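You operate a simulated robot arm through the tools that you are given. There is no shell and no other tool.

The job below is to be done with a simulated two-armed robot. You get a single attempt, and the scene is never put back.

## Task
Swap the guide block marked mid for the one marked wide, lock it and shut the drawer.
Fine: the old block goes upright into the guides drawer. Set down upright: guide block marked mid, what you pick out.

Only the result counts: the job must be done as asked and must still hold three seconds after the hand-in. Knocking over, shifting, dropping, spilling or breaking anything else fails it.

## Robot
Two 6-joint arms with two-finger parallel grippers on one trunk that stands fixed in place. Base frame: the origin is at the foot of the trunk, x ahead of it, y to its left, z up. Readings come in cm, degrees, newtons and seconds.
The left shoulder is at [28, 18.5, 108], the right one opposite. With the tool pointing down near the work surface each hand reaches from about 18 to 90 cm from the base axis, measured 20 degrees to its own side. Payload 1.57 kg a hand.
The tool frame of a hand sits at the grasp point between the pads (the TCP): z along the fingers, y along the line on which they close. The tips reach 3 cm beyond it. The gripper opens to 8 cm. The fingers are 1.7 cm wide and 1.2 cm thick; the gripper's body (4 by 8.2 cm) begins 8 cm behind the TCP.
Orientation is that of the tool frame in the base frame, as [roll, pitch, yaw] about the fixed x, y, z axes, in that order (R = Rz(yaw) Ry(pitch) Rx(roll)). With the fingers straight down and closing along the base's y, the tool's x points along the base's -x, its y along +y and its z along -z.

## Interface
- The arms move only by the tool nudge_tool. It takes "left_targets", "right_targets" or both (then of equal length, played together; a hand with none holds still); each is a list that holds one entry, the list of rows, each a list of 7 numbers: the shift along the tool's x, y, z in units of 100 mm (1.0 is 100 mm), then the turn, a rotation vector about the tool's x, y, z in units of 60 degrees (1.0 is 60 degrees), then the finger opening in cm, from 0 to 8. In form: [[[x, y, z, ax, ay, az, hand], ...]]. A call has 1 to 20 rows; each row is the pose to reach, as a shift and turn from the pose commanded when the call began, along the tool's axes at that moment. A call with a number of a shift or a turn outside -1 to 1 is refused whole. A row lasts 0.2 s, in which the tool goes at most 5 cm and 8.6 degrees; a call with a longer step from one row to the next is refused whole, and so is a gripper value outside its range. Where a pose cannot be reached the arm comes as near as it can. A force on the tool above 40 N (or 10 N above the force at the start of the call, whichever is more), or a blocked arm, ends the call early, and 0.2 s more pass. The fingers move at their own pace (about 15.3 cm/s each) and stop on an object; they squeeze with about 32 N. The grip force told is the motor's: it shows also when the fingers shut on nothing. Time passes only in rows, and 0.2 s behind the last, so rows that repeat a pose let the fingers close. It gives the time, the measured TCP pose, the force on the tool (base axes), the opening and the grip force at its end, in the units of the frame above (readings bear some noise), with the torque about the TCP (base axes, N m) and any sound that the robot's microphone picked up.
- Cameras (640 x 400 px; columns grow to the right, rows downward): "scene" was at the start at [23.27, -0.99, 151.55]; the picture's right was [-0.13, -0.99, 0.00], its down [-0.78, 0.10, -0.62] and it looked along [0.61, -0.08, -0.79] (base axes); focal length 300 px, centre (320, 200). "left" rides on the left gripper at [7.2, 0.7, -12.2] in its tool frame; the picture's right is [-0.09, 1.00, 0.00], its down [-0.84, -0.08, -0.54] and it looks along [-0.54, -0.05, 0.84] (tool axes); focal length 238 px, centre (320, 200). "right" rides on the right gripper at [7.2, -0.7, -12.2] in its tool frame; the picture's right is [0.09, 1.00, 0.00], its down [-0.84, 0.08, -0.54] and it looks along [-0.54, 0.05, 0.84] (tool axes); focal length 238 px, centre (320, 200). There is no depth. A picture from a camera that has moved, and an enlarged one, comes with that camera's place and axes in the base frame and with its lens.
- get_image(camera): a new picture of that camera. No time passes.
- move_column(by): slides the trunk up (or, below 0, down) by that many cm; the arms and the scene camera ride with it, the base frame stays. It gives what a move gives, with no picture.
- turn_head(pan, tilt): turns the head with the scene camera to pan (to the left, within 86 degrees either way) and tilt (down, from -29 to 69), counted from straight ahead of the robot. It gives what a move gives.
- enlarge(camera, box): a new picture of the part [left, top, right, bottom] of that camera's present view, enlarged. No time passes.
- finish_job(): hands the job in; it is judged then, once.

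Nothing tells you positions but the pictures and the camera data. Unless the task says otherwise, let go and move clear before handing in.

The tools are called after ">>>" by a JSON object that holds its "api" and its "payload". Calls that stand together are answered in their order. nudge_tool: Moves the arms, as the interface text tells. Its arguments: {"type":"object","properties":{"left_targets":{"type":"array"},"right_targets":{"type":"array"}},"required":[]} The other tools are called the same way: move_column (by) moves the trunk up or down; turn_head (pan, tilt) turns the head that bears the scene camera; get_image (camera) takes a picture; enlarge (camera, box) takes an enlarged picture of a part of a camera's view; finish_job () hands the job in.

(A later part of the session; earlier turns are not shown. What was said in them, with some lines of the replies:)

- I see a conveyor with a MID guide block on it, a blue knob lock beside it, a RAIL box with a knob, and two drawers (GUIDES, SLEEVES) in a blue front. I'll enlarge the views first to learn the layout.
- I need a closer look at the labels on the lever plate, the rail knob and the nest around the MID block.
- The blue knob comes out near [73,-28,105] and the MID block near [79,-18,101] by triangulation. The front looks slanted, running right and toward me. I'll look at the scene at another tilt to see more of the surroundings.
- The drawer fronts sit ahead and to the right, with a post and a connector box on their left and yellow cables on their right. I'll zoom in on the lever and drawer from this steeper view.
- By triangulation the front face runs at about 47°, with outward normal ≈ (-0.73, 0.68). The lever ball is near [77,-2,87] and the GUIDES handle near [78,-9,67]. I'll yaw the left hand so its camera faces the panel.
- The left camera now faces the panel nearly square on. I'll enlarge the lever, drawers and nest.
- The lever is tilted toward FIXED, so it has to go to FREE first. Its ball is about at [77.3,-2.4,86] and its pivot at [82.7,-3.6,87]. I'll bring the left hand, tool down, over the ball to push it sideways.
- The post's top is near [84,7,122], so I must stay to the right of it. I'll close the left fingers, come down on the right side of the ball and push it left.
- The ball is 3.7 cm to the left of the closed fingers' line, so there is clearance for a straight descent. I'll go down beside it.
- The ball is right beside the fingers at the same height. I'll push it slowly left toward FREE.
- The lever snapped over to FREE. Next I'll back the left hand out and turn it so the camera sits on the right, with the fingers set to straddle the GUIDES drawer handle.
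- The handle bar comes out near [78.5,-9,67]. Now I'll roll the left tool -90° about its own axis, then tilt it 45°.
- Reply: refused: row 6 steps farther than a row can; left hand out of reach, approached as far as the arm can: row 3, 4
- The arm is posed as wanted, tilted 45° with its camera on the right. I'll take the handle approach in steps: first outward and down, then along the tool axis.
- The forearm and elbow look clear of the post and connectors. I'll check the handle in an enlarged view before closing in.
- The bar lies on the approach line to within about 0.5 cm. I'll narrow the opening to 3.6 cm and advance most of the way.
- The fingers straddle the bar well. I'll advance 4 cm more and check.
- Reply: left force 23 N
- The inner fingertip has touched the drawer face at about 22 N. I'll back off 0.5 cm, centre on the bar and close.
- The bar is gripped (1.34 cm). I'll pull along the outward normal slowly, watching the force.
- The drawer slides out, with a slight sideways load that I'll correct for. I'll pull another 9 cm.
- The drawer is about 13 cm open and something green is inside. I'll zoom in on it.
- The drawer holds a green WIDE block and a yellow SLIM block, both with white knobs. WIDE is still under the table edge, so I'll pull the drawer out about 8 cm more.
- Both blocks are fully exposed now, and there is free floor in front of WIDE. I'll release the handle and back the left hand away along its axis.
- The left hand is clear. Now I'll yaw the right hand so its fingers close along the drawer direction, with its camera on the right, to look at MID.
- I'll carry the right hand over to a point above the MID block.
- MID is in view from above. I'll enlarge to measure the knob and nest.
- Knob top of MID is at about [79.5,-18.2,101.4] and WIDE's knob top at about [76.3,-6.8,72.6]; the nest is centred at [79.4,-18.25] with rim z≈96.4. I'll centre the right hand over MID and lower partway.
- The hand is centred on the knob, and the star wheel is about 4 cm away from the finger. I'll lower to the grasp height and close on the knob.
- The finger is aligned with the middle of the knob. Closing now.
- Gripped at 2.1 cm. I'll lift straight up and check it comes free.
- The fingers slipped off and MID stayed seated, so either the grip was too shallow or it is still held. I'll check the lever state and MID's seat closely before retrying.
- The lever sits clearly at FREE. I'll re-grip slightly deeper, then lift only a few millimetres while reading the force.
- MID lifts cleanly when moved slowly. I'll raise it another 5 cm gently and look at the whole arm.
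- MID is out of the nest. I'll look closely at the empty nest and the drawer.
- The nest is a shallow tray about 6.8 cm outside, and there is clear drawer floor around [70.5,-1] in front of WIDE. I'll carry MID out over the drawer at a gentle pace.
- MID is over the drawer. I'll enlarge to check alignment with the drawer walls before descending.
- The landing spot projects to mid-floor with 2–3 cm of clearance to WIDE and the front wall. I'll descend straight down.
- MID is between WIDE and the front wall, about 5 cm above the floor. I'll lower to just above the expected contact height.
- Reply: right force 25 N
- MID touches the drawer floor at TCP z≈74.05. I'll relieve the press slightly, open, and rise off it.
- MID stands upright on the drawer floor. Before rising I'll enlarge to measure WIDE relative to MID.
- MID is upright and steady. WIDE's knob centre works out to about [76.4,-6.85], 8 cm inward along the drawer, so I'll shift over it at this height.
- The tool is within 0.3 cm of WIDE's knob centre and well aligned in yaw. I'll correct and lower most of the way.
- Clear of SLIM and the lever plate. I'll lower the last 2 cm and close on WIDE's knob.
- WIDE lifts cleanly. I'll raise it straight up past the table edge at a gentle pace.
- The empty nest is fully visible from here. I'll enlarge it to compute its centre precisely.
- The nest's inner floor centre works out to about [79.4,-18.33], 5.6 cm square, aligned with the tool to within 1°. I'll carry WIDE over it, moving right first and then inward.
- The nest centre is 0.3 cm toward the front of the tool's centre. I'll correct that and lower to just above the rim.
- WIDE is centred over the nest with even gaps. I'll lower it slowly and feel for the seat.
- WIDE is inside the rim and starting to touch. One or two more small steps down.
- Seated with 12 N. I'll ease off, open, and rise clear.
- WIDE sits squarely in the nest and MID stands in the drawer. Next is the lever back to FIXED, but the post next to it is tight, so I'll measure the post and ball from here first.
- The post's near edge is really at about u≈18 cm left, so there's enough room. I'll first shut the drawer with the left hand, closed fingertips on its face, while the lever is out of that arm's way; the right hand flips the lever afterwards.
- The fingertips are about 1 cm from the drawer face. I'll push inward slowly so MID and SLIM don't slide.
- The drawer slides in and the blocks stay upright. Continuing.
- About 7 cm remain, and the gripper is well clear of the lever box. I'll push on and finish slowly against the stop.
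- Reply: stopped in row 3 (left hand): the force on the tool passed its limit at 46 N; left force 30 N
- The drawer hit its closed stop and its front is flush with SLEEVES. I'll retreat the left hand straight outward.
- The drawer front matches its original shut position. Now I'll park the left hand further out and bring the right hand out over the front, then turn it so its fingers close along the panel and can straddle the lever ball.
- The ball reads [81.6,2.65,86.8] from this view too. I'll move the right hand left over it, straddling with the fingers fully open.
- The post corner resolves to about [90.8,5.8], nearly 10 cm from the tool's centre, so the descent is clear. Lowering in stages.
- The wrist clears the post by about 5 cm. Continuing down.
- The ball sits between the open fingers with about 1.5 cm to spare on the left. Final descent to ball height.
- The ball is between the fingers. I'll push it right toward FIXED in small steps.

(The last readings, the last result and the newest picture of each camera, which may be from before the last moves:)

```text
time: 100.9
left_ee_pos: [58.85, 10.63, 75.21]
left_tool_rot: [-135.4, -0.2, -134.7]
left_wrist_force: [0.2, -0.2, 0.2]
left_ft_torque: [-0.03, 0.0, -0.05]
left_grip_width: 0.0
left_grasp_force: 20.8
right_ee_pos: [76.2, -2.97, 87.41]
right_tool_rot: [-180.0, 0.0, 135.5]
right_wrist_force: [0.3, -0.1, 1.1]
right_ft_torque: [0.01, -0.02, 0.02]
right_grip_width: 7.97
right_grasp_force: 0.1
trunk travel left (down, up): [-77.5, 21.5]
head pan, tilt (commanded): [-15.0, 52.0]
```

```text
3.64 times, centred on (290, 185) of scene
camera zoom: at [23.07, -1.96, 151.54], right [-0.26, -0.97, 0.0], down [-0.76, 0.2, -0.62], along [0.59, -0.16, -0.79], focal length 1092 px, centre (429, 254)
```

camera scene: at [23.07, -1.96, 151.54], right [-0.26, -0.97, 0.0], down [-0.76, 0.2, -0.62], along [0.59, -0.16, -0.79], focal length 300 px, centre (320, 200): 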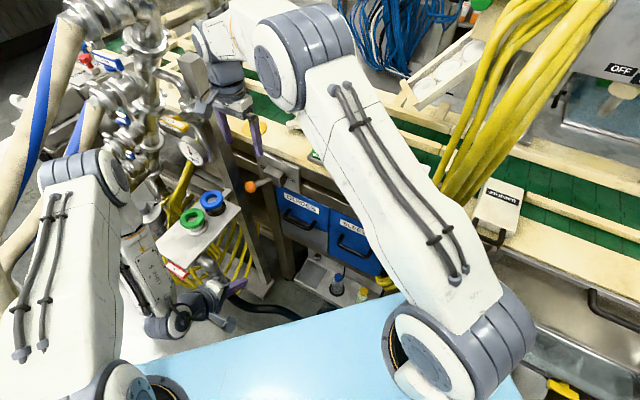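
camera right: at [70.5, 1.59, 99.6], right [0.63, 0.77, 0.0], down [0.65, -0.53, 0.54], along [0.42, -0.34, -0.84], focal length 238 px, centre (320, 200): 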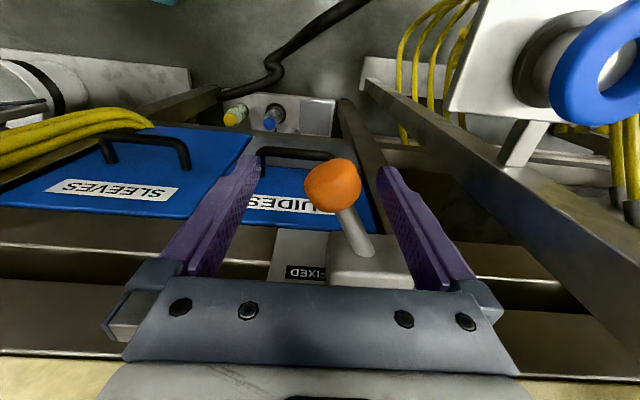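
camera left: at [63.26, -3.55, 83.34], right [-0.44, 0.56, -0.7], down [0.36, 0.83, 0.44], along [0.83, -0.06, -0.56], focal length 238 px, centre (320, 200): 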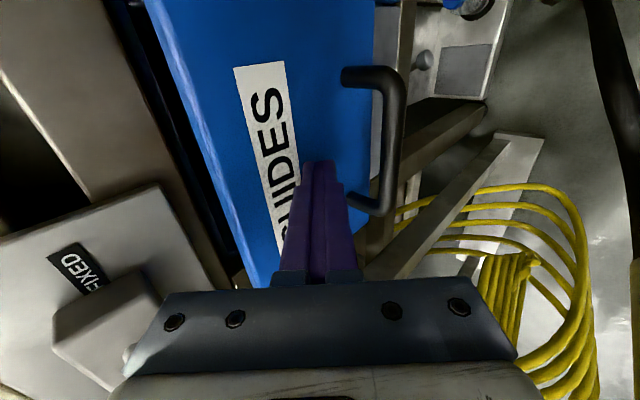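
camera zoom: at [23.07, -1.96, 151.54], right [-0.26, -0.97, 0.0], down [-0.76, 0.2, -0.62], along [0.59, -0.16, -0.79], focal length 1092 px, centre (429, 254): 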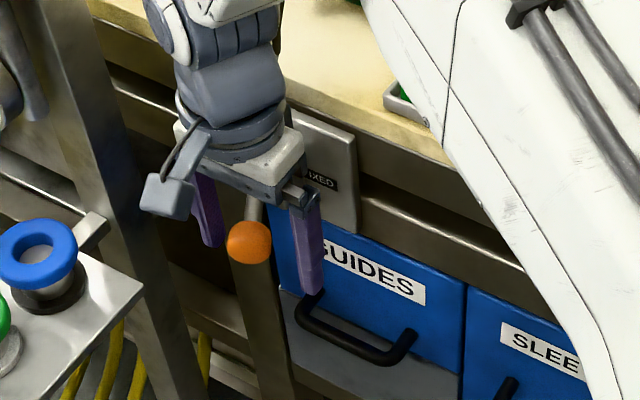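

The lever snapped over, and its ball reads [76.9,-2.5], the same as its original FIXED position. I'll raise the right hand straight up out of the way and compare.

>>> {"api": "nudge_tool", "payload": {"right_targets": [[[0.0, 0.03, 0, 0, 0, 0, 8], [0.0, 0.03, -0.2, 0, 0, 0, 8], [0.0, 0.03, -0.5, 0, 0, 0, 8], [0.0, 0.03, -0.9, 0, 0, 0, 8]]]}}

>>> {"api": "nudge_tool", "payload": {"right_targets": [[[0.1, -0.2, -0.3, 0, 0, 0, 8], [0.2, -0.5, -0.6, 0, 0, 0, 8], [0.3, -0.8, -1.0, 0, 0, 0, 8]]]}}

>>> {"api": "get_image", "payload": {"camera": "right"}}

>>> {"api": "get_image", "payload": {"camera": "scene"}}

>>> {"api": "enlarge", "payload": {"camera": "scene", "box": [220, 160, 360, 270]}}

```text
time: 101.9
left_ee_pos: [58.98, 10.69, 75.26]
left_tool_rot: [-135.4, -0.1, -134.8]
left_wrist_force: [-0.2, -0.1, -0.6]
left_ft_torque: [-0.04, 0.0, 0.0]
left_grip_width: 0.0
left_grasp_force: 21.1
right_ee_pos: [76.11, -2.73, 96.14]
right_tool_rot: [-180.0, 0.0, 135.4]
right_wrist_force: [-0.1, 0.2, -0.6]
right_ft_torque: [0.0, 0.02, 0.0]
right_grip_width: 8.0
right_grasp_force: 0.1
trunk travel left (down, up): [-77.5, 21.5]
head pan, tilt (commanded): [-15.0, 52.0]
```

```text
refused: row 3 steps farther than a row can; nothing moved
```

```text
taken
camera right: at [70.49, 1.67, 108.39], right [0.63, 0.77, 0.0], down [0.65, -0.53, 0.54], along [0.42, -0.34, -0.84], focal length 238 px, centre (320, 200)
```

right: 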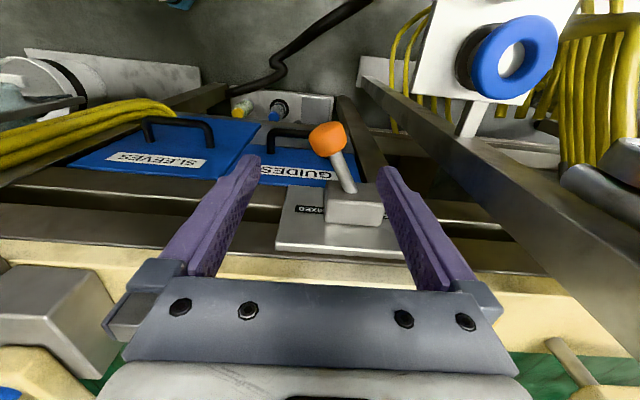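

```text
taken
camera scene: at [23.09, -1.96, 151.53], right [-0.26, -0.97, 0.0], down [-0.76, 0.2, -0.62], along [0.59, -0.16, -0.79], focal length 300 px, centre (320, 200)
```

scene: 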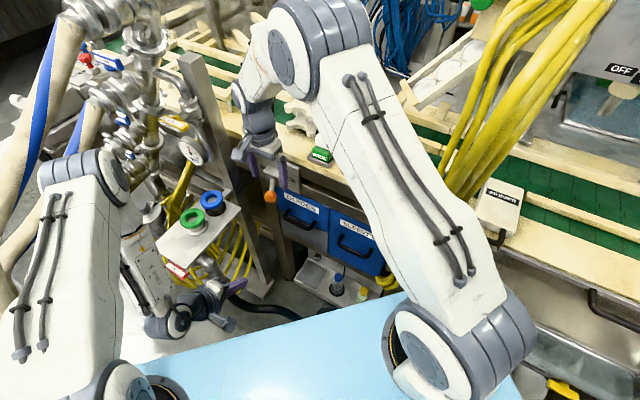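

```text
3.64 times, centred on (290, 215) of scene
camera zoom: at [23.09, -1.96, 151.53], right [-0.26, -0.97, 0.0], down [-0.76, 0.2, -0.62], along [0.59, -0.16, -0.79], focal length 1092 px, centre (429, 146)
```

zoom: 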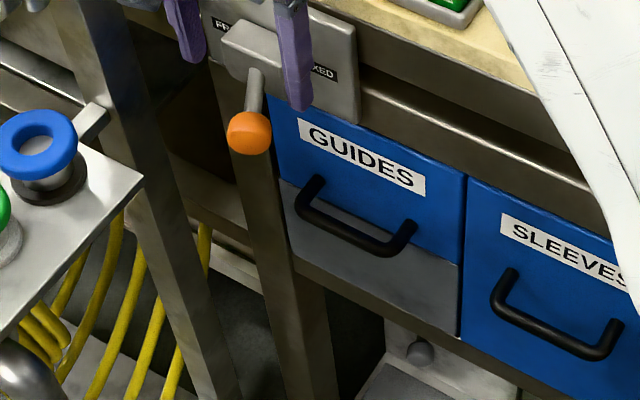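

The ball is back at exactly its original FIXED pixel position and the drawer is shut. I'll lift the right hand well clear.

>>> {"api": "nudge_tool", "payload": {"right_targets": [[[0, -0.1, -0.3, 0, 0, 0, 8], [0.05, -0.25, -0.6, 0, 0, 0, 8], [0.1, -0.45, -0.9, 0, 0, 0, 8], [0.2, -0.6, -1.0, 0, 0, 0, 8]]]}}

>>> {"api": "nudge_tool", "payload": {"right_targets": [[[0.3, -0.1, -0.1, 0, 0, 0, 8], [0.6, -0.2, -0.2, 0, 0, 0, 8], [0.9, -0.3, -0.3, 0, 0, 0, 8]]]}}

>>> {"api": "get_image", "payload": {"camera": "scene"}}

>>> {"api": "get_image", "payload": {"camera": "right"}}

>>> {"api": "enlarge", "payload": {"camera": "scene", "box": [240, 120, 380, 230]}}

```text
time: 102.9
left_ee_pos: [58.92, 10.56, 75.26]
left_tool_rot: [-135.3, -0.2, -134.5]
left_wrist_force: [0.1, -1.4, 0.4]
left_ft_torque: [-0.04, 0.0, 0.03]
left_grip_width: 0.0
left_grasp_force: 21.5
right_ee_pos: [70.8, -5.61, 106.29]
right_tool_rot: [-179.9, -0.1, 135.3]
right_wrist_force: [0.3, 0.0, 0.5]
right_ft_torque: [0.02, 0.0, 0.01]
right_grip_width: 7.99
right_grasp_force: 0.0
trunk travel left (down, up): [-77.5, 21.5]
head pan, tilt (commanded): [-15.0, 52.0]
```

```text
time: 103.7
left_ee_pos: [58.81, 10.61, 75.32]
left_tool_rot: [-135.5, -0.2, -134.6]
left_wrist_force: [0.8, -0.1, 0.4]
left_ft_torque: [0.0, -0.01, -0.01]
left_grip_width: 0.01
left_grasp_force: 21.5
right_ee_pos: [62.29, -1.47, 109.25]
right_tool_rot: [-179.9, 0.0, 135.4]
right_wrist_force: [0.0, -0.3, 0.1]
right_ft_torque: [-0.01, 0.06, -0.02]
right_grip_width: 8.01
right_grasp_force: 0.1
trunk travel left (down, up): [-77.5, 21.5]
head pan, tilt (commanded): [-15.0, 52.0]
```

```text
taken
camera scene: at [23.09, -1.97, 151.53], right [-0.26, -0.97, 0.0], down [-0.76, 0.2, -0.62], along [0.59, -0.16, -0.79], focal length 300 px, centre (320, 200)
```

scene: 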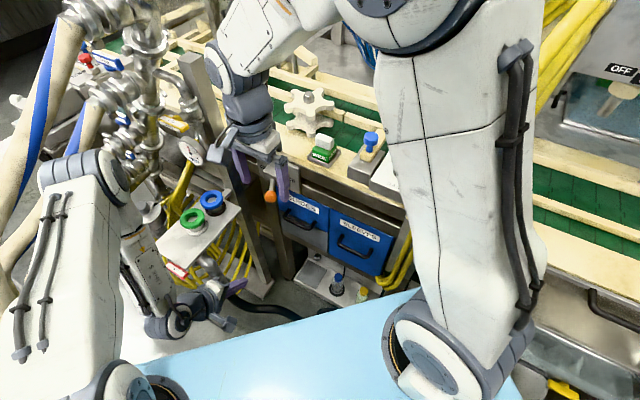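

```text
taken
camera right: at [56.63, 3.04, 121.44], right [0.63, 0.77, 0.0], down [0.65, -0.53, 0.54], along [0.42, -0.34, -0.84], focal length 238 px, centre (320, 200)
```

right: 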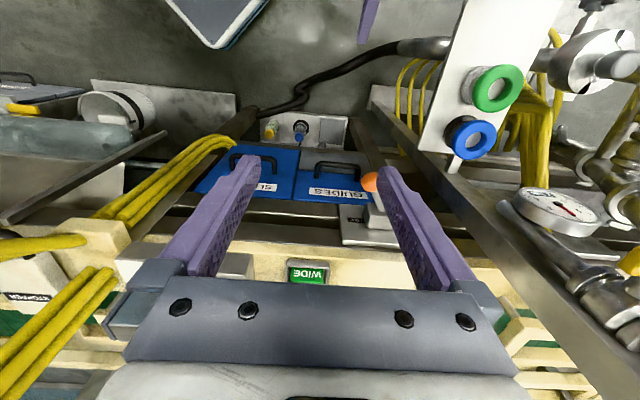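

```text
3.64 times, centred on (310, 175) of scene
camera zoom: at [23.09, -1.97, 151.53], right [-0.26, -0.97, 0.0], down [-0.76, 0.2, -0.62], along [0.59, -0.16, -0.79], focal length 1092 px, centre (356, 291)
```

zoom: 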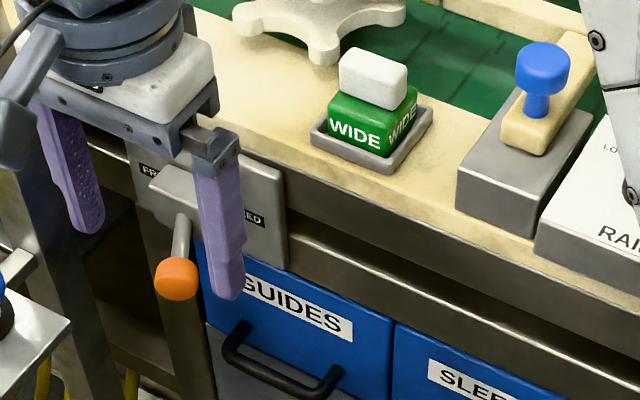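

WIDE is seated in the nest, the lever is at FIXED, the GUIDES drawer is shut with MID standing inside, and both hands are clear and touching nothing. Handing in the job.

>>> {"api": "finish_job", "payload": {}}

```text
The job is handed in.
```

The swap is finished and handed in. WIDE is in the nest, the lever is at FIXED, and the GUIDES drawer is shut with MID inside. I don't have the judging result.

- **WIDE block:** it sits upright and square in the nest, and the pictures after release confirm this.
- **Lock:** the lever ball is back at the exact spot in the picture where it was when FIXED at the start.
- **MID block:** I set it down upright on the drawer floor in front of where WIDE had been. I could see it standing until the drawer was most of the way in. I couldn't see it after that, but the last stretch was slow.
- **Drawer:** it stopped against its closed stop, and the front matches its position before I opened it.
- **Other objects:** SLIM stayed standing in the drawer as far as I could see. I saw nothing else shifted or knocked over, and both hands are clear.

My first grip on MID slipped off its knob. The block stayed upright in the nest, and the second, deeper grip held.
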